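You operate a simulated robot arm through the tools that you are given. There is no shell and no other tool. Be economical: measure what you need, move in short steps, check, and stop when the job is done.

You run a simulated two-armed robot. Do the job below in one go: nothing can be reset, and whatever is moved stays where it is left.

## Task
Take the cap off the water bottle labelled "tonic" on the middle top of the long table and lay it down there.

The check looks at the end state, three seconds after you hand in, the way a careful person would. Anything else that was tipped, shoved, dropped, spilled or broken makes it a failure. A push-on lid holds only when it is set on centred and level and pressed home; a screw cap is set on level and turned clockwise until tight.

## Robot
Two 7-joint arms with two-finger parallel grippers on one trunk, on a base that drives. Base frame: it is fixed to the floor where the robot stands at the start and does not move with it; the origin is under the middle of the robot, x ahead of it, y to its left, z up; the surface under the hand at the start is at about z = 740. Readings come in mm, rad, newtons and seconds.
The left shoulder is at the start at [50, 161, 1098], the right one opposite. With the tool pointing down near the work surface each hand reaches from about 100 to 680 mm from the robot's upright axis, wherever it stands, measured 20 degrees to its own side. Payload 3.43 kg a hand.
The tool frame of a hand sits at the grasp point between the pads (the TCP): z along the fingers, y along the line on which they close. The tips reach 30 mm beyond it. The gripper opens to 94 mm. The fingers are 28 mm wide and 10 mm thick; the gripper's body (50 by 96 mm) begins 55 mm behind the TCP.
Orientation is told as [roll, pitch, yaw] about the base's x, y, z axes, in that order, counted from this pose: with the fingers straight down and closing along the base's y, the tool's x points along the base's -x, its y along +y and its z along -z.

## Interface
- The arms move only by the tool play_rows. It takes "left_series", "right_series" or both (then of equal length, played together; a hand with none holds still); each is text: rows parted by semicolons, each of 7 numbers parted by spaces: the shift along the tool's x, y, z in units of 500 mm (1.0 is 500 mm), then the turn, a rotation vector about the tool's x, y, z in units of 45 degrees (1.0 is 45 degrees), then the opening, from 0 (shut) to 1 (fully open). In form: dx dy dz wx wy wz gripper; .... A call has 1 to 12 rows; each row is the pose to reach, as a shift and turn from the pose commanded when the call began, along the tool's axes at that moment. A call with a number of a shift or a turn outside -1 to 1 is refused whole. A row lasts 0.2 s, in which the tool goes at most 50 mm and 0.15 rad; a call with a longer step from one row to the next is refused whole, and so is a gripper value outside its range. A pose out of reach is approached as far as the arm can. The call stops where the force on the tool passes 40 N (or 10 N more than at its start, if that is more) or the arm is blocked; 0.2 s more then pass. Each finger travels about 45 mm/s and halts on what it meets, pressing with about 29 N; the grip force reading is that of the motor and also rises with nothing between the fingers. The clock runs only during rows and for 0.2 s after the last one: add rows that repeat a pose to give the fingers time. The reply holds the time, the measured pose of the TCP, the force on the tool along the base axes, the opening and the grip force, in the units named above and with some noise, with the torque about the TCP (base axes, N m) and any sound that the robot's microphone picked up.
- Cameras (640 x 400 px; columns grow to the right, rows downward): "scene" is now at [131.1, 6.5, 1252.4]; the picture's right is [0.07, -1.00, 0.00], its down [-0.26, -0.02, -0.96] and it looks along [0.96, 0.07, -0.27] (base axes); focal length 214 px, centre (320, 200). "left" rides on the left gripper at [76, -14, -103] in its tool frame; the picture's right is [0.18, 0.98, 0.00], its down [-0.75, 0.14, -0.64] and it looks along [-0.63, 0.12, 0.77] (tool axes); focal length 243 px, centre (320, 200). "right" rides on the right gripper at [76, 14, -102] in its tool frame; the picture's right is [-0.18, 0.98, 0.00], its down [-0.75, -0.14, -0.64] and it looks along [-0.63, -0.12, 0.77] (tool axes); focal length 243 px, centre (320, 200). There is no depth. A picture from a camera that has moved, and an enlarged one, comes with that camera's place and axes in the base frame and with its lens.
- capture(camera): a new picture of that camera. No time passes.
- slide_trunk(by): slides the trunk up (or, below 0, down) by that many mm; the arms and the scene camera ride with it, the base frame stays. It gives what a move gives, with no picture.
- roll_base(legs): drives the robot by 1 to 6 legs, each [ahead, left, turn to the left] in mm, mm and rad, along the robot's own axes; the way and the turn of a leg run together, so that a leg with both is an arc; at most 1500 mm and 3.142 rad a leg. The arms and the cameras ride along, it lands a little off, and it stops where it bumps. It gives what a move gives.
- turn_head(pan, tilt): turns the head with the scene camera to pan (to the left, within 1.396 rad either way) and tilt (down, from -0.506 to 1.204), counted from straight ahead of the robot. It gives what a move gives.
- enlarge(camera, box): a new picture of the part [left, top, right, bottom] of that camera's present view, enlarged. No time passes.
- finish_job(): hands the job in; it is judged then, once.

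Work in short steps. Places have to be worked out from the pictures, the camera data and where the tool is seen: move nearer, look again, correct. Check each grasp and each placing, and mend what went wrong. You have 120 turns and 88 pictures in all, those below and enlarged ones among them. Open the grippers and draw the arms clear of the work before you hand the job in, unless the task says otherwise; then end with one line.

The tools are called after ">>>" as name(argument=value, ...) on one line, values as JSON. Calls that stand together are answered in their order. play_rows: Moves the arms, as the interface text tells. Its arguments: {"type":"object","properties":{"left_series":{"type":"string"},"right_series":{"type":"string"}},"required":[]} The other tools are called the same way: slide_trunk (by) slides the trunk up or down; roll_base (legs) drives the base; turn_head (pan, tilt) turns the head that bears the scene camera; capture (camera) takes a picture; enlarge (camera, box) takes an enlarged picture of a part of a camera's view; finish_job () hands the job in.

At the start:

```text
t: 0.0
left_eef_pos: [372.0, 173.8, 1137.4]
left_ee_rot: [-0.001, -0.002, 0.002]
left_ft_force: [-0.5, 0.6, 0.1]
left_moment: [0.0, 0.0, -0.02]
left_gripper_width: 94.0
left_grasp_force: 0.1
right_eef_pos: [396.5, -107.1, 1211.2]
right_ee_rot: [0.001, -0.001, -0.003]
right_ft_force: [0.2, -0.5, 0.0]
right_moment: [-0.03, 0.0, -0.01]
right_gripper_width: 94.3
right_grasp_force: 0.1
trunk travel left (down, up): [-125.0, 142.0]
robot x, y, heading: [0.0, -1.4, -0.0]
head pan, tilt: [0.075, 0.269]
```

scene: 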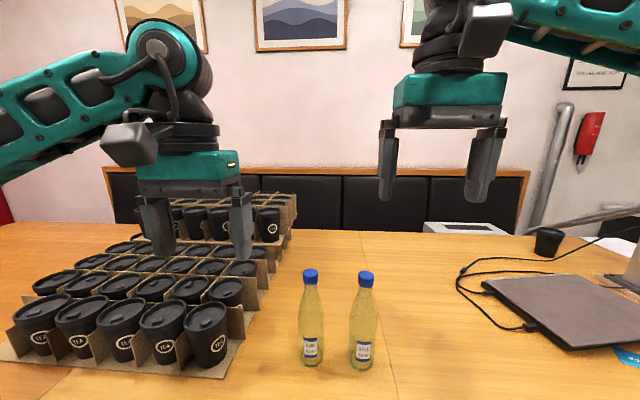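
right: 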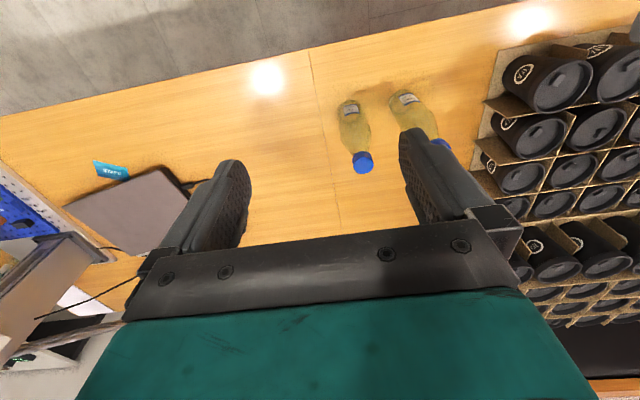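
left: 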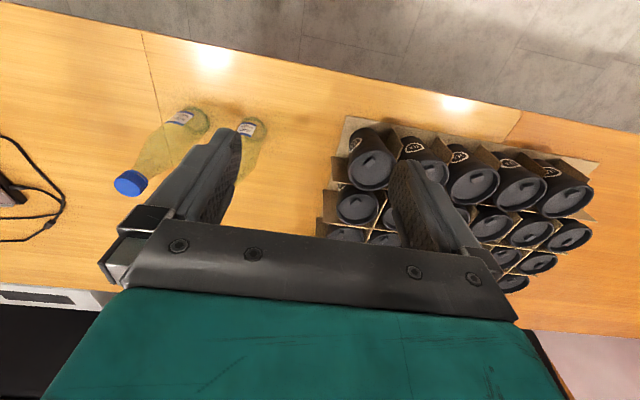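

Two bottles stand ahead; I need to read the labels first.

>>> enlarge(camera="scene", box=[280, 260, 400, 380])

>>> enlarge(camera="right", box=[320, 80, 460, 180])

```text
3.33 times, centred on (340, 320) of scene
camera zoom: at [131.1, 6.5, 1252.4], right [0.07, -1.0, 0.0], down [-0.26, -0.02, -0.96], along [0.96, 0.07, -0.27], focal length 715 px, centre (253, -200)
```

zoom: 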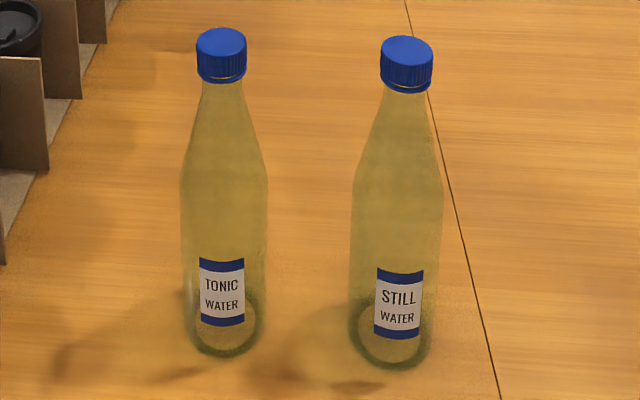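

```text
4.00 times, centred on (390, 130) of right
camera zoom: at [320.0, -91.5, 1315.4], right [0.19, 0.98, 0.0], down [0.75, -0.14, 0.64], along [0.63, -0.12, -0.77], focal length 970 px, centre (40, 480)
```

zoom: 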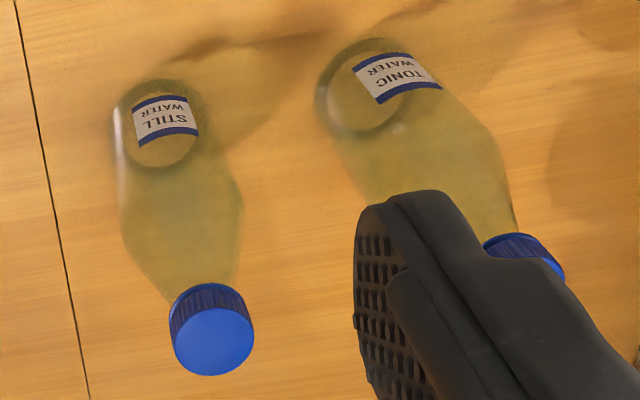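

The tonic bottle is the left one, at about (533, 55), cap top near z≈975, body about 58 mm wide; the other bottle is 118 mm to its right. I'll hold the body with the left hand, pitched forward, and unscrew with the right hand from above. First I pitch the left hand by 45°.

>>> play_rows(left_series="-0.003 -0.025 0.045 0 -0.167 0 1; -0.006 -0.05 0.09 0 -0.333 0 1; -0.009 -0.075 0.135 0 -0.5 0 1; -0.012 -0.1 0.18 0 -0.667 0 1; -0.014 -0.125 0.225 0 -0.833 0 1; -0.016 -0.148 0.274 0 -1 0 1; -0.016 -0.148 0.274 0 -1 0 1")

>>> capture(camera="left")

>>> capture(camera="scene")

```text
t: 1.6
left_eef_pos: [380.1, 99.8, 999.1]
left_ee_rot: [-0.002, -0.789, 0.003]
left_ft_force: [-0.9, -0.5, -0.5]
left_moment: [-0.03, -0.01, -0.02]
left_gripper_width: 94.0
left_grasp_force: 0.1
right_eef_pos: [396.2, -106.6, 1211.8]
right_ee_rot: [0.001, 0.001, -0.001]
right_ft_force: [-0.4, -0.4, -0.1]
right_moment: [0.01, 0.0, -0.05]
right_gripper_width: 94.0
right_grasp_force: 0.1
trunk travel left (down, up): [-125.0, 142.0]
robot x, y, heading: [1.2, -2.0, 0.007]
head pan, tilt: [0.075, 0.269]
```

```text
82 pictures are left
camera left: at [252.4, 85.6, 1017.7], right [-0.13, 0.98, -0.13], down [0.08, 0.14, 0.99], along [0.99, 0.12, -0.09], focal length 243 px, centre (320, 200)
```

left: 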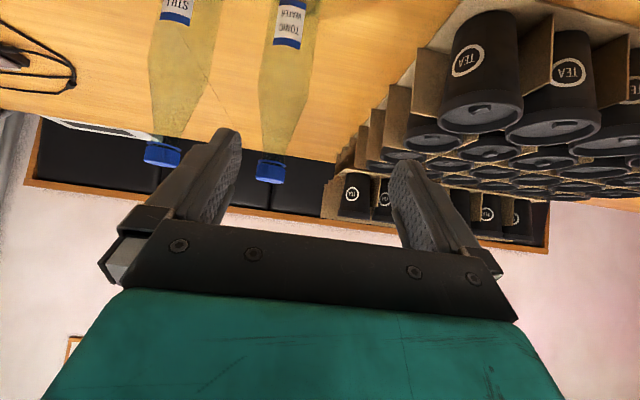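

```text
81 pictures are left
camera scene: at [131.1, 6.6, 1252.4], right [0.07, -1.0, 0.0], down [-0.26, -0.02, -0.96], along [0.96, 0.07, -0.27], focal length 214 px, centre (320, 200)
```

scene: 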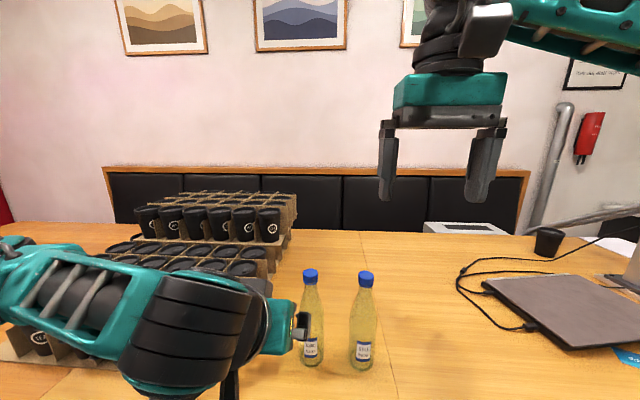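

Left camera confirms the tonic cap at about (533, 58, 978). Moving to the pre-grasp, with pitch going to 60°.

>>> play_rows(left_series="0.015 -0.021 0.062 0 -0.083 0 1; 0.03 -0.043 0.124 0 -0.167 0 1; 0.046 -0.065 0.186 0 -0.25 0 1; 0.061 -0.086 0.247 0 -0.333 0 1; 0.061 -0.086 0.247 0 -0.333 0 1")

>>> capture(camera="left")

>>> capture(camera="scene")

```text
t: 2.8
left_eef_pos: [444.4, 56.3, 891.7]
left_ee_rot: [-0.001, -1.049, -0.001]
left_ft_force: [-0.1, -0.3, 0.3]
left_moment: [0.03, 0.0, 0.0]
left_gripper_width: 93.9
left_grasp_force: 0.0
right_eef_pos: [396.5, -107.0, 1212.3]
right_ee_rot: [-0.001, 0.0, -0.002]
right_ft_force: [-1.0, 0.1, -0.8]
right_moment: [0.0, 0.04, -0.01]
right_gripper_width: 93.8
right_grasp_force: 0.1
trunk travel left (down, up): [-125.0, 142.0]
robot x, y, heading: [2.1, 0.8, 0.001]
head pan, tilt: [0.075, 0.269]
```

```text
80 pictures are left
camera left: at [318.3, 42.0, 875.9], right [-0.09, 0.98, -0.16], down [-0.18, 0.14, 0.97], along [0.98, 0.12, 0.17], focal length 243 px, centre (320, 200)
```

left: 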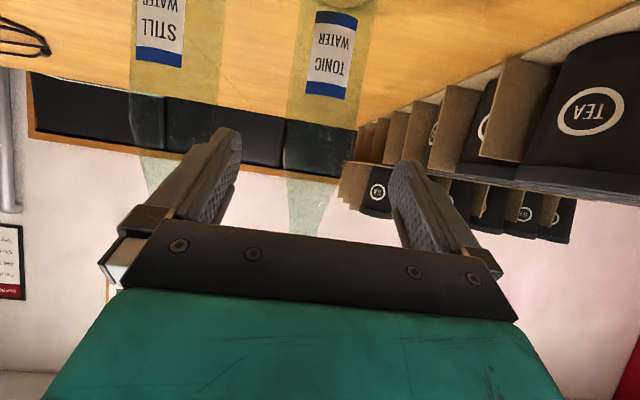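

```text
79 pictures are left
camera scene: at [131.1, 6.7, 1252.4], right [0.07, -1.0, 0.0], down [-0.26, -0.02, -0.96], along [0.96, 0.07, -0.27], focal length 214 px, centre (320, 200)
```

scene: 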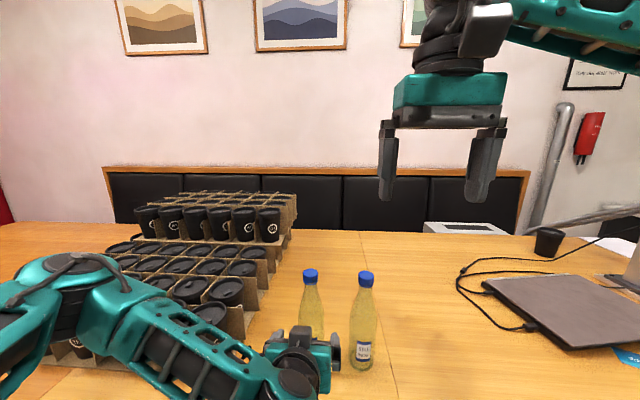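

Bottle centred at y≈59 with clearance of ~15 mm on each side. I advance 100 mm along the fingers, still open.

>>> play_rows(left_series="0 0.006 0.04 0 0 0 1; 0 0.006 0.08 0 0 0 1; 0 0.006 0.12 0 0 0 1; 0 0.006 0.16 0 0 0 1; 0 0.006 0.2 0 0 0 1; 0 0.006 0.2 0 0 0 1")

>>> capture(camera="left")

>>> capture(camera="scene")

```text
t: 4.2
left_eef_pos: [530.7, 58.7, 840.9]
left_ee_rot: [-0.002, -1.048, 0.001]
left_ft_force: [-0.1, 0.8, 1.0]
left_moment: [-0.02, -0.01, 0.02]
left_gripper_width: 94.1
left_grasp_force: 0.1
right_eef_pos: [396.6, -106.8, 1212.1]
right_ee_rot: [-0.002, 0.0, 0.0]
right_ft_force: [-0.3, 0.3, 0.7]
right_moment: [0.03, -0.03, -0.03]
right_gripper_width: 94.1
right_grasp_force: 0.0
trunk travel left (down, up): [-125.0, 142.0]
robot x, y, heading: [-0.6, 0.5, 0.004]
head pan, tilt: [0.075, 0.269]
```

```text
78 pictures are left
camera left: at [404.6, 44.7, 826.5], right [-0.09, 0.98, -0.16], down [-0.18, 0.14, 0.97], along [0.98, 0.12, 0.16], focal length 243 px, centre (320, 200)
```

left: 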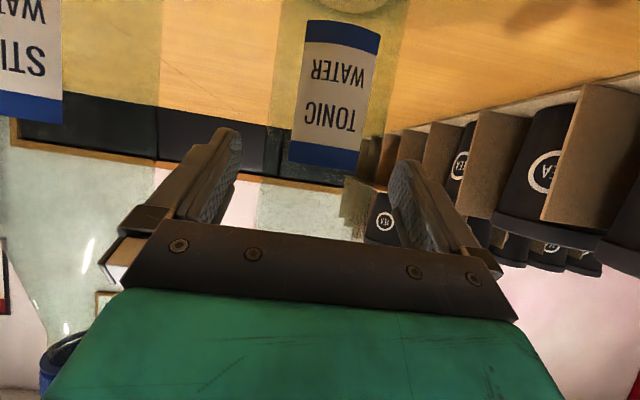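

```text
77 pictures are left
camera scene: at [131.1, 6.6, 1252.4], right [0.07, -1.0, 0.0], down [-0.26, -0.02, -0.96], along [0.96, 0.07, -0.27], focal length 214 px, centre (320, 200)
```

scene: 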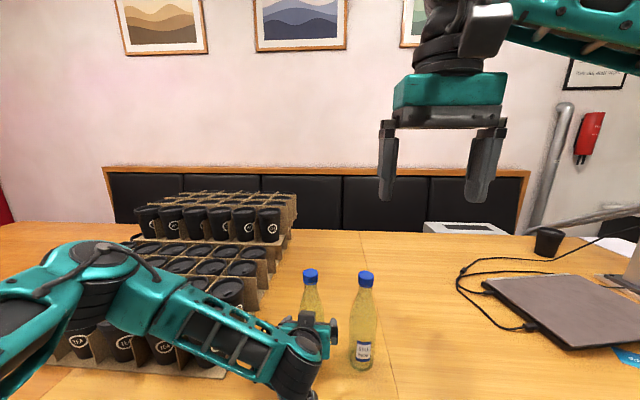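

Bottle is centred between fingers. Closing.

>>> play_rows(left_series="0 0 0 0 0 0 0; 0 0 0 0 0 0 0; 0 0 0 0 0 0 0; 0 0 0 0 0 0 0; 0 0 0 0 0 0 0")

>>> enlarge(camera="scene", box=[260, 250, 400, 390])

>>> capture(camera="right")

```text
t: 5.4
left_eef_pos: [531.1, 59.4, 841.4]
left_ee_rot: [-0.002, -1.048, 0.002]
left_ft_force: [1.0, -1.5, 0.6]
left_moment: [-0.06, -0.04, -0.03]
left_gripper_width: 65.2
left_grasp_force: 28.9
right_eef_pos: [396.3, -107.1, 1211.1]
right_ee_rot: [-0.001, -0.001, -0.001]
right_ft_force: [-0.3, 0.5, -1.2]
right_moment: [-0.02, 0.0, -0.01]
right_gripper_width: 94.1
right_grasp_force: 0.1
trunk travel left (down, up): [-125.0, 142.0]
robot x, y, heading: [1.5, -1.3, 0.001]
head pan, tilt: [0.075, 0.269]
```

```text
2.86 times, centred on (330, 320) of scene
camera zoom: at [131.2, 6.4, 1252.4], right [0.07, -1.0, 0.0], down [-0.26, -0.02, -0.96], along [0.96, 0.07, -0.27], focal length 613 px, centre (291, -143)
```

zoom: 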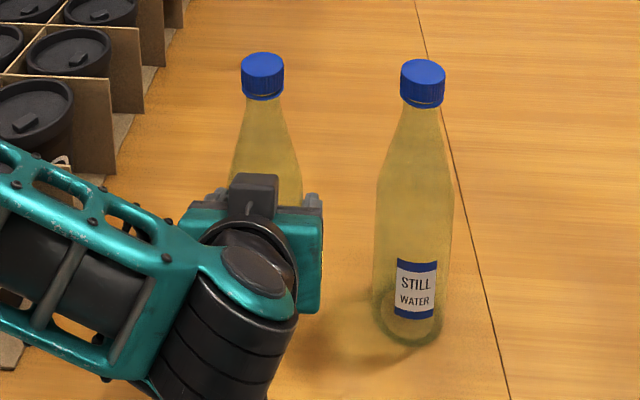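

```text
75 pictures are left
camera right: at [320.0, -91.6, 1315.4], right [0.19, 0.98, 0.0], down [0.75, -0.14, 0.64], along [0.63, -0.12, -0.77], focal length 243 px, centre (320, 200)
```

right: 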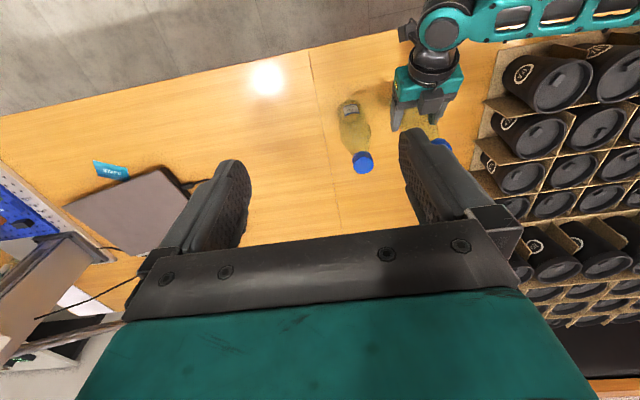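

The left grip is firm (65 mm, 29 N). Bringing the right hand above the cap with a pre-wind yaw of −45°.

>>> play_rows(right_series="-0.045 0.055 0.037 0 0 0.166 1; -0.09 0.11 0.074 0 0 0.333 1; -0.136 0.165 0.111 0 0 0.5 1; -0.182 0.22 0.148 0 0 0.667 1; -0.228 0.275 0.185 0 0 0.833 1; -0.274 0.33 0.222 0 0 1 1; -0.274 0.33 0.222 0 0 1 1")

>>> capture(camera="right")

>>> capture(camera="scene")

```text
t: 7.0
left_eef_pos: [531.0, 59.7, 841.4]
left_ee_rot: [0.001, -1.048, 0.001]
left_ft_force: [-0.4, 0.1, 1.2]
left_moment: [0.05, 0.01, 0.04]
left_gripper_width: 65.1
left_grasp_force: 28.6
right_eef_pos: [532.7, 59.6, 1099.7]
right_ee_rot: [0.002, -0.003, -0.787]
right_ft_force: [-0.3, -0.4, 0.4]
right_moment: [0.0, 0.01, -0.02]
right_gripper_width: 94.2
right_grasp_force: 0.1
trunk travel left (down, up): [-125.0, 142.0]
robot x, y, heading: [1.9, -0.7, 0.0]
head pan, tilt: [0.075, 0.269]
```

```text
74 pictures are left
camera right: at [490.0, 123.9, 1203.8], right [0.83, 0.56, 0.0], down [0.43, -0.63, 0.64], along [0.36, -0.53, -0.77], focal length 243 px, centre (320, 200)
```

right: 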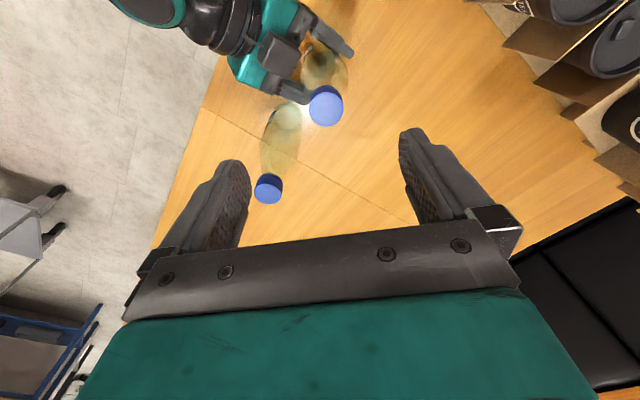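

```text
73 pictures are left
camera scene: at [131.1, 6.5, 1252.4], right [0.07, -1.0, 0.0], down [-0.26, -0.02, -0.96], along [0.96, 0.07, -0.27], focal length 214 px, centre (320, 200)
```

scene: 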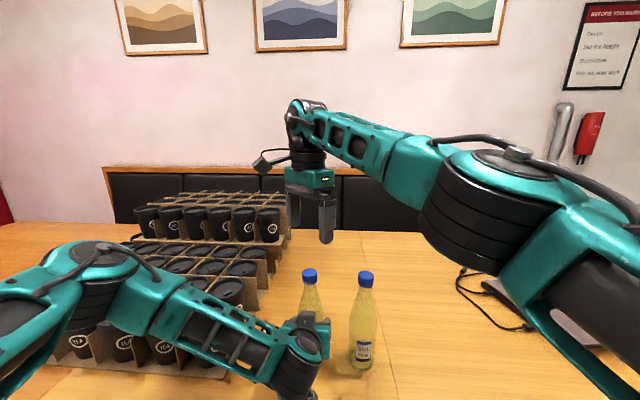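

Estimated cap centre near (537, 63). I go down 60 mm with a small correction and look again.

>>> play_rows(right_series="0 0.0085 0.06 0 0 0 1; 0 0.0085 0.12 0 0 0 1; 0 0.0085 0.12 0 0 0 1")

>>> capture(camera="right")

>>> enlarge(camera="scene", box=[260, 200, 380, 320])

```text
t: 7.8
left_eef_pos: [531.2, 59.1, 840.5]
left_ee_rot: [0.0, -1.049, 0.001]
left_ft_force: [0.1, 0.8, -1.0]
left_moment: [0.12, -0.04, 0.01]
left_gripper_width: 65.3
left_grasp_force: 29.4
right_eef_pos: [537.6, 60.1, 1039.8]
right_ee_rot: [-0.002, 0.001, -0.787]
right_ft_force: [-0.1, 0.4, -0.2]
right_moment: [-0.01, 0.04, 0.01]
right_gripper_width: 93.7
right_grasp_force: 0.0
trunk travel left (down, up): [-125.0, 142.0]
robot x, y, heading: [-0.6, 0.7, 0.002]
head pan, tilt: [0.075, 0.269]
```

```text
72 pictures are left
camera right: at [493.0, 125.7, 1142.6], right [0.83, 0.56, 0.0], down [0.43, -0.63, 0.64], along [0.36, -0.53, -0.77], focal length 243 px, centre (320, 200)
```

right: 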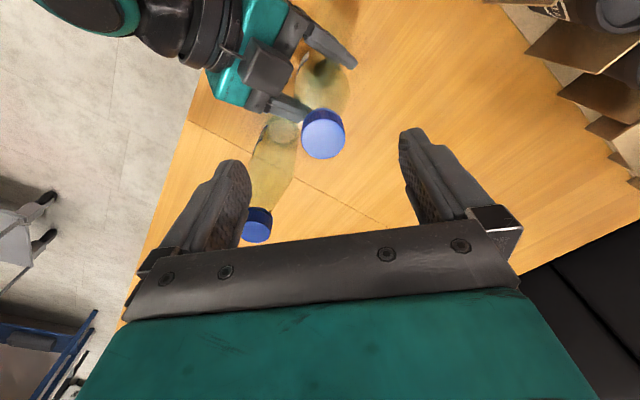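

```text
3.33 times, centred on (320, 260) of scene
camera zoom: at [131.2, 6.5, 1252.3], right [0.07, -1.0, 0.0], down [-0.26, -0.02, -0.96], along [0.96, 0.07, -0.27], focal length 715 px, centre (320, 0)
```

zoom: 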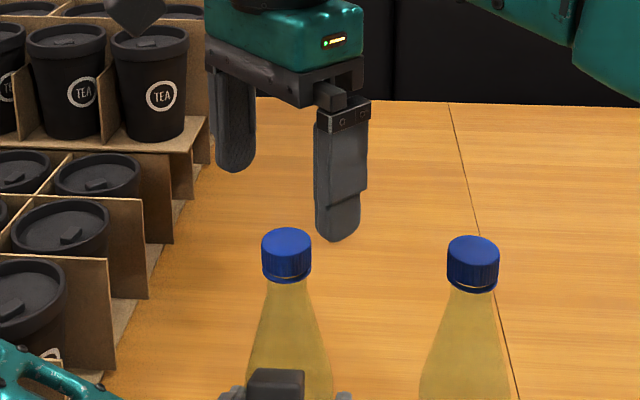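

Best joint estimate of the cap top is (539, 59.5, 979). I go another 20 mm down (tips ≈990) and check with a zoom.

>>> play_rows(right_series="0 0 0.02 0 0 0 1; 0 0 0.04 0 0 0 1; 0 0 0.04 0 0 0 1")

>>> enlarge(camera="right", box=[200, 90, 440, 240])

>>> enlarge(camera="scene", box=[260, 210, 360, 310])

```text
t: 8.6
left_eef_pos: [531.4, 59.2, 840.5]
left_ee_rot: [0.001, -1.049, 0.002]
left_ft_force: [0.5, -0.5, -0.1]
left_moment: [0.08, -0.07, -0.04]
left_gripper_width: 65.0
left_grasp_force: 29.4
right_eef_pos: [537.7, 59.7, 1019.3]
right_ee_rot: [-0.001, 0.0, -0.788]
right_ft_force: [-0.3, 0.3, -0.2]
right_moment: [-0.01, 0.01, -0.01]
right_gripper_width: 94.0
right_grasp_force: 0.1
trunk travel left (down, up): [-125.0, 142.0]
robot x, y, heading: [4.3, -1.2, -0.002]
head pan, tilt: [0.075, 0.269]
```

```text
2.67 times, centred on (320, 165) of right
camera zoom: at [493.6, 126.3, 1123.9], right [0.83, 0.56, 0.0], down [0.43, -0.63, 0.64], along [0.36, -0.53, -0.77], focal length 647 px, centre (320, 293)
```

zoom: 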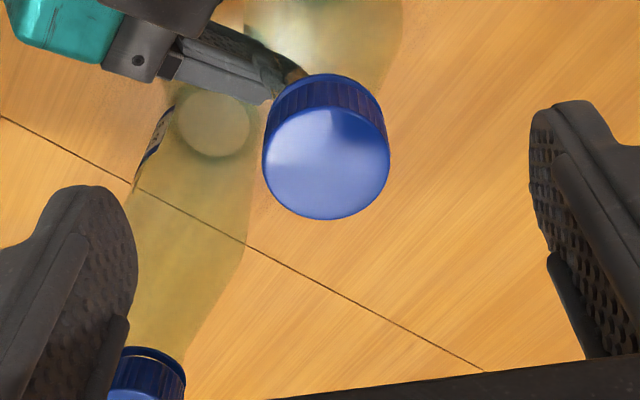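

```text
4.00 times, centred on (310, 260) of scene
camera zoom: at [131.2, 6.5, 1252.3], right [0.07, -1.0, 0.0], down [-0.26, -0.02, -0.96], along [0.96, 0.07, -0.27], focal length 858 px, centre (360, -40)
```

zoom: 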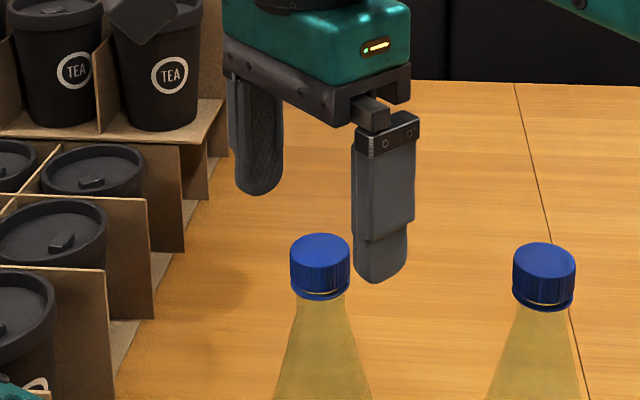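

Cap top matches the model (z≈979, 1.5 mm off along the closing line). Descending to tips ≈961 and closing on the cap.

>>> play_rows(right_series="0 0.003 0.03 0 0 0 1; 0 0.003 0.057 0 0 0 1; 0 0.003 0.057 0 0 0 1; 0 0.003 0.057 0 0 0 0; 0 0.003 0.057 0 0 0 0; 0 0.003 0.057 0 0 0 0; 0 0.003 0.057 0 0 0 0; 0 0.003 0.057 0 0 0 0; 0 0.003 0.057 0 0 0 0")

>>> enlarge(camera="scene", box=[260, 210, 360, 310])

```text
t: 10.6
left_eef_pos: [531.8, 59.9, 841.9]
left_ee_rot: [0.001, -1.048, 0.0]
left_ft_force: [-1.5, -0.9, 0.1]
left_moment: [0.13, -0.22, -0.01]
left_gripper_width: 65.1
left_grasp_force: 28.8
right_eef_pos: [537.1, 61.4, 991.9]
right_ee_rot: [0.002, 0.0, -0.786]
right_ft_force: [2.1, -0.1, 0.7]
right_moment: [-0.03, 0.0, -0.04]
right_gripper_width: 31.0
right_grasp_force: 28.9
trunk travel left (down, up): [-125.0, 142.0]
robot x, y, heading: [0.2, 0.1, -0.0]
head pan, tilt: [0.075, 0.269]
```

```text
4.00 times, centred on (310, 260) of scene
camera zoom: at [131.2, 6.5, 1252.4], right [0.07, -1.0, 0.0], down [-0.26, -0.02, -0.96], along [0.96, 0.07, -0.27], focal length 858 px, centre (360, -40)
```

zoom: 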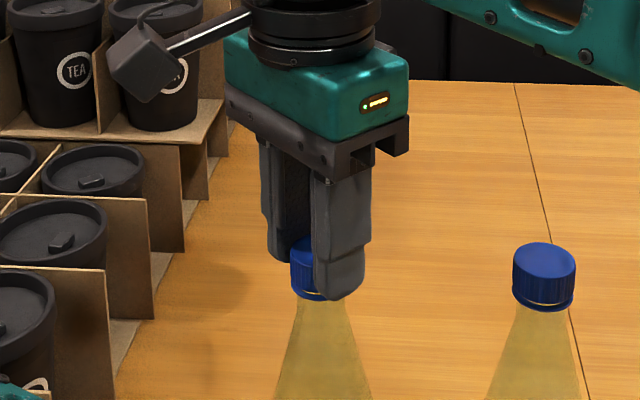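

Cap gripped (31 mm). Turn counter-clockwise 45° gently.

>>> play_rows(right_series="0 0 0 0 0 -0.17 0; 0 0 0 0 0 -0.34 0; 0 0 0 0 0 -0.5 0; 0 0 -0.0005 0 0 -0.67 0; 0 0 -0.0005 0 0 -0.84 0; 0 0 -0.001 0 0 -1 0; 0 0 -0.001 0 0 -1 0")

>>> enlarge(camera="scene", box=[260, 210, 360, 310])

```text
t: 12.2
left_eef_pos: [531.6, 60.7, 841.4]
left_ee_rot: [0.001, -1.049, 0.002]
left_ft_force: [2.6, 10.2, -0.5]
left_moment: [-0.5, 0.24, 0.11]
left_gripper_width: 65.0
left_grasp_force: 29.0
right_eef_pos: [538.0, 62.6, 991.6]
right_ee_rot: [-0.001, 0.0, 0.001]
right_ft_force: [-2.2, -8.0, 2.0]
right_moment: [-0.32, 0.11, -0.06]
right_gripper_width: 31.2
right_grasp_force: 29.2
trunk travel left (down, up): [-125.0, 142.0]
robot x, y, heading: [0.7, 1.5, -0.002]
head pan, tilt: [0.075, 0.269]
```

```text
4.00 times, centred on (310, 260) of scene
camera zoom: at [131.1, 6.7, 1252.4], right [0.07, -1.0, 0.0], down [-0.26, -0.02, -0.96], along [0.96, 0.07, -0.27], focal length 858 px, centre (360, -40)
```

zoom: 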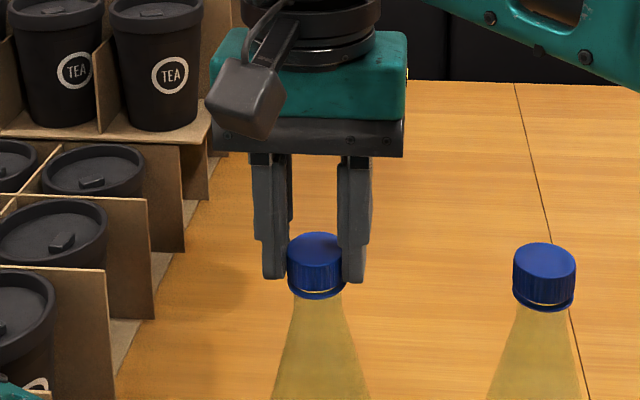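

The cap seems to turn with low torque; an 8 N side force along y shows a ~1.5 mm off-axis error. Continue 45° more while relaxing y.

>>> play_rows(right_series="0 -0.003 0 0 0 0 0; 0 -0.003 0 0 0 -0.17 0; 0 -0.003 -0.0005 0 0 -0.34 0; 0 -0.003 -0.0005 0 0 -0.5 0; 0 -0.003 -0.001 0 0 -0.67 0; 0 -0.003 -0.001 0 0 -0.84 0; 0 -0.003 -0.001 0 0 -1 0; 0 -0.003 -0.001 0 0 -1 0")

>>> capture(camera="scene")

```text
t: 14.0
left_eef_pos: [531.2, 59.6, 842.1]
left_ee_rot: [-0.001, -1.05, 0.002]
left_ft_force: [-3.1, 10.7, 0.9]
left_moment: [-0.56, -0.59, 0.05]
left_gripper_width: 65.0
left_grasp_force: 29.3
right_eef_pos: [537.1, 59.6, 993.8]
right_ee_rot: [-0.002, -0.003, 0.784]
right_ft_force: [1.6, -7.6, 0.0]
right_moment: [-0.44, 0.06, -0.02]
right_gripper_width: 31.2
right_grasp_force: 28.7
trunk travel left (down, up): [-125.0, 142.0]
robot x, y, heading: [0.2, 0.6, -0.001]
head pan, tilt: [0.075, 0.269]
```

```text
66 pictures are left
camera scene: at [131.1, 6.7, 1252.4], right [0.07, -1.0, 0.0], down [-0.26, -0.02, -0.96], along [0.96, 0.07, -0.27], focal length 214 px, centre (320, 200)
```

scene: 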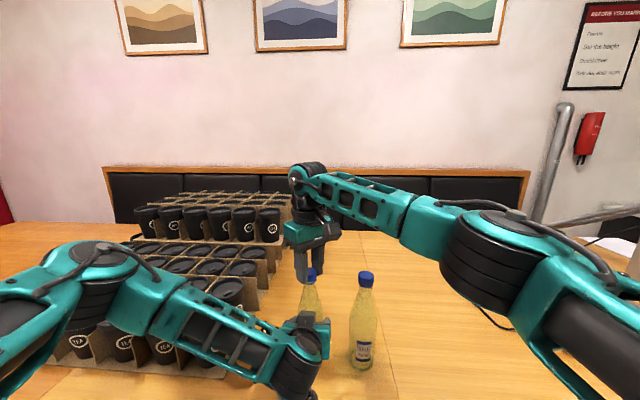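

Continue another 45° (to yaw ≈90°), easing further in −y.

>>> play_rows(right_series="0.002 -0.002 0 0 0 0 0; 0.002 -0.002 0 0 0 -0.17 0; 0.002 -0.002 -0.0005 0 0 -0.34 0; 0.002 -0.002 -0.0005 0 0 -0.5 0; 0.002 -0.002 -0.001 0 0 -0.67 0; 0.002 -0.002 -0.001 0 0 -0.84 0; 0.002 -0.002 -0.001 0 0 -1 0; 0.002 -0.002 -0.001 0 0 -1 0")

>>> enlarge(camera="scene", box=[260, 230, 340, 310])

```text
t: 14.8
left_eef_pos: [526.6, 51.1, 842.7]
left_ee_rot: [-0.01, -1.044, -0.019]
left_ft_force: [-2.5, -0.9, 5.6]
left_moment: [0.44, 0.09, -0.12]
left_gripper_width: 65.0
left_grasp_force: 29.0
right_eef_pos: [524.8, 35.2, 983.6]
right_ee_rot: [0.007, -0.023, 0.879]
right_ft_force: [0.1, 2.3, 13.0]
right_moment: [-0.4, 0.31, 0.01]
right_gripper_width: 31.7
right_grasp_force: 29.5
right hand out of reach, approached as far as the arm can: row 2, 3
trunk travel left (down, up): [-125.0, 142.0]
robot x, y, heading: [-0.5, 3.2, 0.0]
head pan, tilt: [0.075, 0.269]
stopped in row 3 (right hand): the force on the tool passed its limit at 42 N (the readings are from after the stop); the commanded pose is now the measured one
```

```text
5.00 times, centred on (300, 270) of scene
camera zoom: at [129.3, 7.1, 1252.7], right [0.07, -1.0, 0.0], down [-0.26, -0.02, -0.96], along [0.96, 0.07, -0.26], focal length 1072 px, centre (420, -150)
```

zoom: 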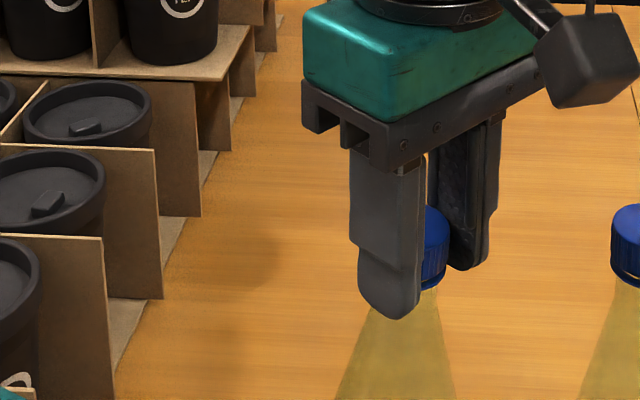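

The right arm hit its reach limit and dragged the top sideways. Looking before fixing.

>>> capture(camera="scene")

>>> capture(camera="left")

```text
64 pictures are left
camera scene: at [129.3, 7.1, 1252.7], right [0.07, -1.0, 0.0], down [-0.26, -0.02, -0.96], along [0.96, 0.07, -0.26], focal length 214 px, centre (320, 200)
```

scene: 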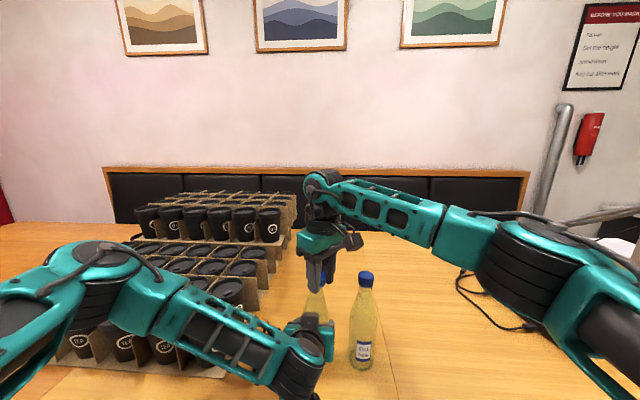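

```text
63 pictures are left
camera left: at [398.7, 39.4, 827.9], right [-0.07, 0.98, -0.16], down [-0.17, 0.15, 0.97], along [0.98, 0.09, 0.16], focal length 243 px, centre (320, 200)
```

left: 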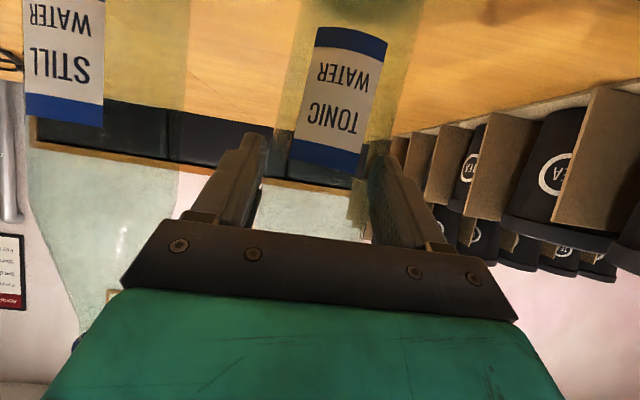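

Both hands were displaced and the bottle tilted slightly; I return both together to the earlier poses.

>>> play_rows(left_series="-0.0009 0.0055 0.0031 -0.009 -0.002 0 0; -0.0018 0.011 0.0062 -0.018 -0.004 0 0; -0.0026 0.0164 0.0094 -0.027 -0.006 0 0; -0.0026 0.0164 0.0094 -0.027 -0.006 0 0", right_series="-0.0173 0.004 -0.006 0 0 0.04 0; -0.0347 0.008 -0.012 0 0 0.08 0; -0.052 0.012 -0.018 0 0.02 0.12 0; -0.052 0.012 -0.018 0 0.02 0.12 0")

>>> enlarge(camera="scene", box=[260, 230, 400, 390])

>>> capture(camera="left")

```text
t: 15.8
left_eef_pos: [534.1, 58.7, 841.4]
left_ee_rot: [0.013, -1.053, -0.015]
left_ft_force: [6.2, 6.7, 18.0]
left_moment: [-0.15, 0.34, 0.03]
left_gripper_width: 64.7
left_grasp_force: 29.2
right_eef_pos: [536.6, 56.0, 988.2]
right_ee_rot: [0.011, 0.001, 0.785]
right_ft_force: [-6.3, -6.6, -21.3]
right_moment: [-0.75, 0.54, 0.0]
right_gripper_width: 31.4
right_grasp_force: 29.4
trunk travel left (down, up): [-125.0, 142.0]
robot x, y, heading: [3.2, -3.3, -0.0]
head pan, tilt: [0.075, 0.269]
```

```text
2.50 times, centred on (330, 310) of scene
camera zoom: at [131.4, 6.2, 1252.2], right [0.07, -1.0, 0.0], down [-0.26, -0.02, -0.96], along [0.96, 0.07, -0.27], focal length 536 px, centre (295, -75)
```

zoom: 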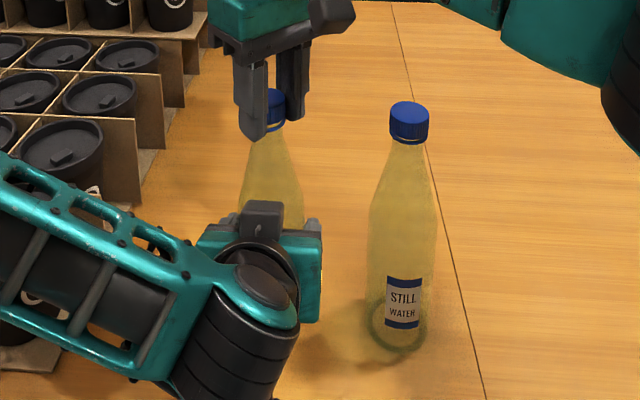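

```text
61 pictures are left
camera left: at [406.2, 45.1, 825.7], right [-0.09, 0.98, -0.15], down [-0.18, 0.14, 0.97], along [0.98, 0.11, 0.17], focal length 243 px, centre (320, 200)
```

left: 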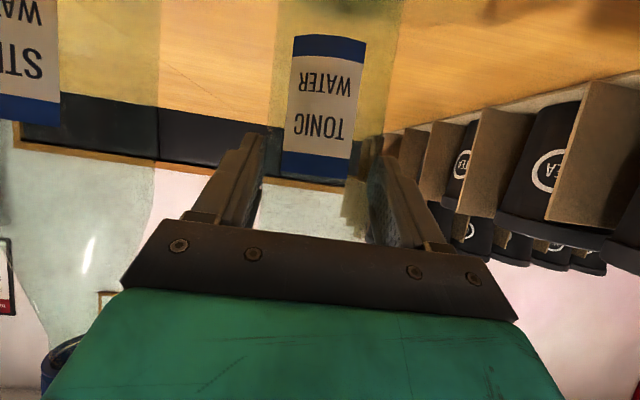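

Bottle is near upright again, with the right hand pulling up ~20 N. I relax 2 mm downward, then open the right fingers for a regrasp.

>>> play_rows(right_series="0 0 0.004 0 0 0 0; 0 0 0.004 0 0 0 0; 0 0 0.004 0 0 0 0.5; 0 0 0.004 0 0 0 0.9; 0 0 0.004 0 0 0 0.9; 0 0 0.004 0 0 0 0.9; 0 0 0.004 0 0 0 0.9")

>>> enlarge(camera="scene", box=[260, 230, 400, 390])

```text
t: 17.4
left_eef_pos: [530.4, 57.3, 838.2]
left_ee_rot: [0.016, -1.046, -0.019]
left_ft_force: [0.0, 0.0, -3.0]
left_moment: [0.01, 0.04, -0.01]
left_gripper_width: 64.6
left_grasp_force: 29.1
right_eef_pos: [538.0, 57.0, 987.1]
right_ee_rot: [0.011, -0.002, 0.783]
right_ft_force: [-0.4, -0.3, -0.8]
right_moment: [-0.02, 0.0, -0.06]
right_gripper_width: 84.4
right_grasp_force: 0.0
trunk travel left (down, up): [-125.0, 142.0]
robot x, y, heading: [3.7, -4.8, -0.002]
head pan, tilt: [0.075, 0.269]
```

```text
2.50 times, centred on (330, 310) of scene
camera zoom: at [131.4, 6.2, 1252.3], right [0.07, -1.0, 0.0], down [-0.26, -0.02, -0.96], along [0.96, 0.07, -0.27], focal length 536 px, centre (295, -75)
```

zoom: 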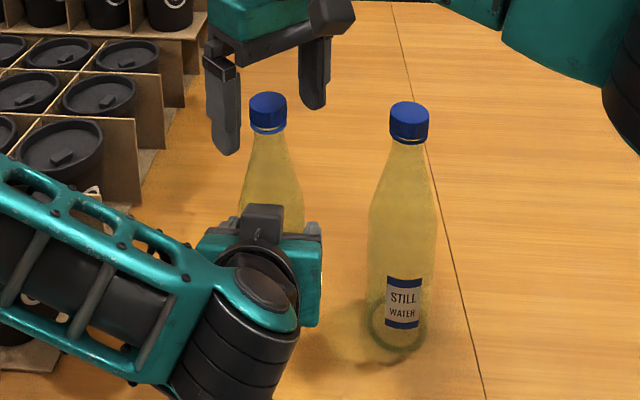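

Released cleanly; the cap hasn't moved. Lift 40 mm and wind back.

>>> play_rows(right_series="0 0 -0.04 0 0 0 1; 0 0 -0.08 0 0 0 1; 0 0 -0.08 0 0 0.17 1; 0 0 -0.08 0 0 0.34 1; 0 0 -0.08 0 0 0.5 1; 0 0 -0.08 0 0 0.67 1; 0 0 -0.08 0 0 0.84 1; 0 0 -0.08 0 0 1 1")

>>> play_rows(right_series="0 0 0 0 0 0.17 1; 0 0 0 0 0 0.34 1; 0 0 0 0 0 0.5 1; 0 0 0 0 0 0.67 1; 0 0 0 0 0 0.84 1; 0 0 0 0 0 1 1")

>>> play_rows(right_series="0 0 0 0 0 0.17 1; 0 0 0 0 0 0.34 1; 0 0 0 0 0 0.5 1; 0 0 0 0 0 0.67 1; 0 0 0 0 0 0.84 1; 0 0 0 0 0 1 1")

>>> enlarge(camera="right", box=[200, 90, 440, 240])

>>> capture(camera="scene")

```text
t: 19.2
left_eef_pos: [533.0, 58.7, 838.1]
left_ee_rot: [0.016, -1.047, -0.02]
left_ft_force: [0.1, -0.4, -4.9]
left_moment: [0.01, 0.07, -0.01]
left_gripper_width: 64.5
left_grasp_force: 29.5
right_eef_pos: [538.2, 56.6, 1027.2]
right_ee_rot: [0.009, 0.007, -0.004]
right_ft_force: [-0.3, -0.2, 0.2]
right_moment: [0.0, -0.03, 0.01]
right_gripper_width: 94.1
right_grasp_force: 0.1
right hand out of reach, approached as far as the arm can: row 2
trunk travel left (down, up): [-125.0, 142.0]
robot x, y, heading: [-1.9, -2.1, -0.003]
head pan, tilt: [0.075, 0.269]
```

```text
t: 20.6
left_eef_pos: [530.9, 58.7, 839.6]
left_ee_rot: [0.015, -1.045, -0.019]
left_ft_force: [0.3, 0.1, -3.4]
left_moment: [0.01, 0.05, 0.01]
left_gripper_width: 64.7
left_grasp_force: 29.5
right_eef_pos: [536.6, 56.1, 1026.6]
right_ee_rot: [0.001, 0.01, -0.788]
right_ft_force: [0.3, 0.7, -0.1]
right_moment: [0.0, -0.02, -0.02]
right_gripper_width: 94.0
right_grasp_force: 0.1
trunk travel left (down, up): [-125.0, 142.0]
robot x, y, heading: [-4.2, -0.4, -0.002]
head pan, tilt: [0.075, 0.269]
```

```text
t: 22.0
left_eef_pos: [531.5, 59.1, 839.1]
left_ee_rot: [0.016, -1.045, -0.018]
left_ft_force: [0.1, 0.0, -4.0]
left_moment: [-0.01, 0.05, -0.03]
left_gripper_width: 64.4
left_grasp_force: 28.9
right_eef_pos: [538.2, 57.5, 1027.1]
right_ee_rot: [-0.007, 0.008, -1.574]
right_ft_force: [0.5, -0.8, 0.8]
right_moment: [0.0, -0.02, 0.0]
right_gripper_width: 94.1
right_grasp_force: 0.0
trunk travel left (down, up): [-125.0, 142.0]
robot x, y, heading: [1.7, -1.7, 0.004]
head pan, tilt: [0.075, 0.269]
```

```text
2.67 times, centred on (320, 165) of right
camera zoom: at [552.7, 132.5, 1131.5], right [0.98, -0.19, -0.01], down [-0.14, -0.76, 0.64], along [-0.13, -0.62, -0.77], focal length 647 px, centre (320, 293)
```

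zoom: 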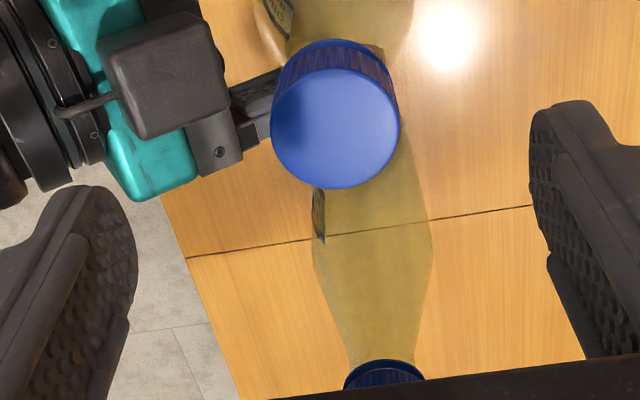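

```text
58 pictures are left
camera scene: at [131.4, 6.2, 1252.3], right [0.07, -1.0, 0.0], down [-0.26, -0.02, -0.96], along [0.96, 0.07, -0.27], focal length 214 px, centre (320, 200)
```

scene: 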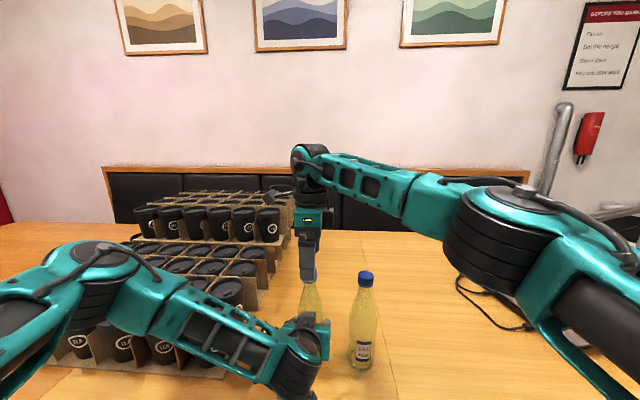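

Yaw −90° is reachable. Cap centre seems ~(541, 61); correct by about 3 mm each way, descend and grip.

>>> play_rows(right_series="0.007 0.006 0.037 0 0 0 1; 0.007 0.006 0.073 0 0 0 1; 0.007 0.006 0.073 0 0 0 1; 0.007 0.006 0.073 0 0 0 0; 0.007 0.006 0.073 0 0 0 0; 0.007 0.006 0.073 0 0 0 0; 0.007 0.006 0.073 0 0 0 0; 0.007 0.006 0.073 0 0 0 0; 0.007 0.006 0.073 0 0 0 0")

>>> enlarge(camera="right", box=[200, 90, 440, 240])

```text
t: 24.0
left_eef_pos: [530.5, 57.4, 838.1]
left_ee_rot: [0.013, -1.046, -0.019]
left_ft_force: [-8.3, 0.4, -3.6]
left_moment: [0.0, -0.87, 0.01]
left_gripper_width: 64.7
left_grasp_force: 29.0
right_eef_pos: [541.2, 61.2, 988.6]
right_ee_rot: [-0.007, 0.009, -1.572]
right_ft_force: [7.9, 0.3, -1.6]
right_moment: [0.06, -0.4, 0.0]
right_gripper_width: 31.3
right_grasp_force: 28.7
trunk travel left (down, up): [-125.0, 142.0]
robot x, y, heading: [-1.0, -1.9, 0.006]
head pan, tilt: [0.075, 0.269]
```

```text
2.67 times, centred on (320, 165) of right
camera zoom: at [555.6, 136.5, 1094.8], right [0.98, -0.19, -0.01], down [-0.14, -0.76, 0.64], along [-0.12, -0.62, -0.77], focal length 647 px, centre (320, 293)
```

zoom: 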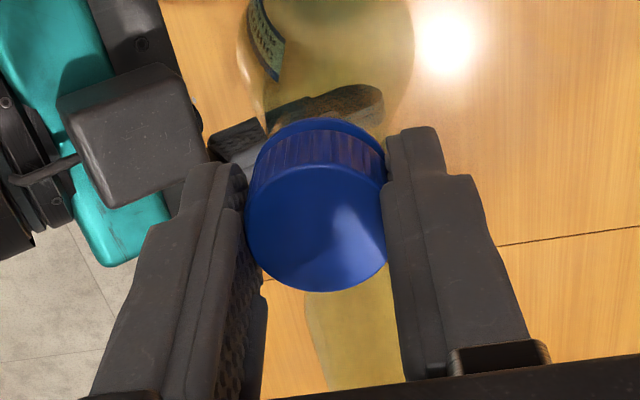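

Grip is centred; the 8 N x-force says the cap axis lies ~1.5 mm further +x. Turning +45° with that correction.

>>> play_rows(right_series="0 0.003 0 0 0 0 0; 0 0.003 0 0 0 -0.17 0; 0 0.003 0 0 0 -0.34 0; 0 0.003 -0.0005 0 0 -0.5 0; 0 0.003 -0.0005 0 0 -0.67 0; 0 0.003 -0.001 0 0 -0.84 0; 0 0.003 -0.001 0 0 -1 0; 0 0.003 -0.001 0 0 -1 0")

>>> play_rows(right_series="0 0 0 0 0 -0.17 0; 0 0 0 0 0 -0.34 0; 0 0 -0.0005 0 0 -0.5 0; 0 0 -0.0005 0 0 -0.67 0; 0 0 -0.001 0 0 -0.84 0; 0 0 -0.001 0 0 -1 0; 0 0 -0.001 0 0 -1 0")

>>> enlarge(camera="right", box=[200, 90, 440, 240])

```text
t: 25.8
left_eef_pos: [532.1, 59.2, 837.7]
left_ee_rot: [0.014, -1.044, -0.017]
left_ft_force: [7.3, -0.9, -3.0]
left_moment: [0.12, 0.86, 0.0]
left_gripper_width: 64.6
left_grasp_force: 28.8
right_eef_pos: [540.7, 61.1, 990.4]
right_ee_rot: [0.001, 0.012, -0.784]
right_ft_force: [-7.9, 1.1, 0.2]
right_moment: [-0.05, 0.35, -0.01]
right_gripper_width: 31.0
right_grasp_force: 29.0
trunk travel left (down, up): [-125.0, 142.0]
robot x, y, heading: [-1.2, 0.8, -0.002]
head pan, tilt: [0.075, 0.269]
```

```text
t: 27.4
left_eef_pos: [531.5, 59.5, 838.6]
left_ee_rot: [0.014, -1.046, -0.018]
left_ft_force: [7.0, 4.3, -1.2]
left_moment: [-0.48, 0.64, 0.01]
left_gripper_width: 64.4
left_grasp_force: 29.4
right_eef_pos: [540.9, 59.3, 991.4]
right_ee_rot: [0.009, 0.009, 0.001]
right_ft_force: [-8.1, -4.5, -2.3]
right_moment: [-0.18, 0.51, 0.01]
right_gripper_width: 31.3
right_grasp_force: 29.1
trunk travel left (down, up): [-125.0, 142.0]
robot x, y, heading: [2.5, 1.9, -0.0]
head pan, tilt: [0.075, 0.269]
```

```text
2.67 times, centred on (320, 165) of right
camera zoom: at [466.5, 74.5, 1096.0], right [0.18, 0.98, 0.01], down [0.76, -0.15, 0.64], along [0.63, -0.11, -0.77], focal length 647 px, centre (320, 293)
```

zoom: 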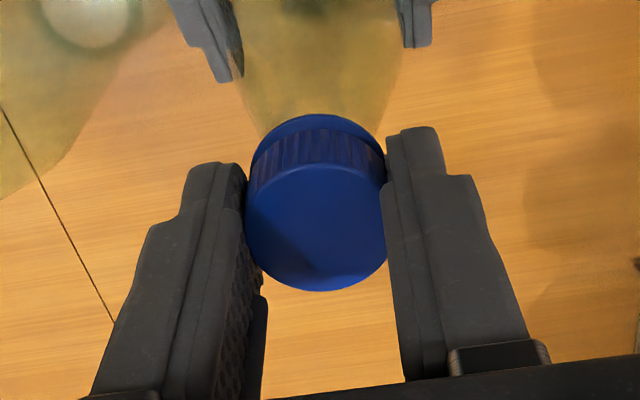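

Torque is near zero, so it turns freely. Continue ~40° with a small lateral correction.

>>> play_rows(right_series="0.003 -0.002 0 0 0 0 0; 0.003 -0.002 0 0 0 -0.17 0; 0.003 -0.002 0 0 0 -0.34 0; 0.003 -0.002 -0.0005 0 0 -0.5 0; 0.003 -0.002 -0.0005 0 0 -0.67 0; 0.003 -0.002 -0.001 0 0 -0.8 0; 0.003 -0.002 -0.001 0 0 -0.9 0; 0.003 -0.002 -0.001 0 0 -0.9 0")

>>> enlarge(camera="scene", box=[270, 230, 350, 310])

```text
t: 29.2
left_eef_pos: [531.2, 58.8, 838.6]
left_ee_rot: [0.014, -1.047, -0.021]
left_ft_force: [-6.0, -1.9, 1.2]
left_moment: [0.18, -0.85, 0.0]
left_gripper_width: 64.5
left_grasp_force: 29.2
right_eef_pos: [540.0, 57.9, 992.3]
right_ee_rot: [0.01, -0.001, 0.707]
right_ft_force: [6.7, 1.2, -4.8]
right_moment: [0.0, -0.15, 0.0]
right_gripper_width: 31.2
right_grasp_force: 29.0
trunk travel left (down, up): [-125.0, 142.0]
robot x, y, heading: [4.1, 0.3, -0.003]
head pan, tilt: [0.075, 0.269]
```

```text
5.00 times, centred on (310, 270) of scene
camera zoom: at [131.4, 6.2, 1252.3], right [0.07, -1.0, 0.0], down [-0.26, -0.02, -0.96], along [0.96, 0.07, -0.27], focal length 1072 px, centre (370, -150)
```

zoom: 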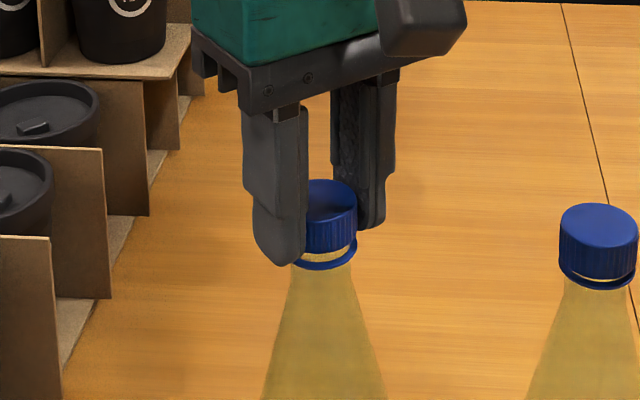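

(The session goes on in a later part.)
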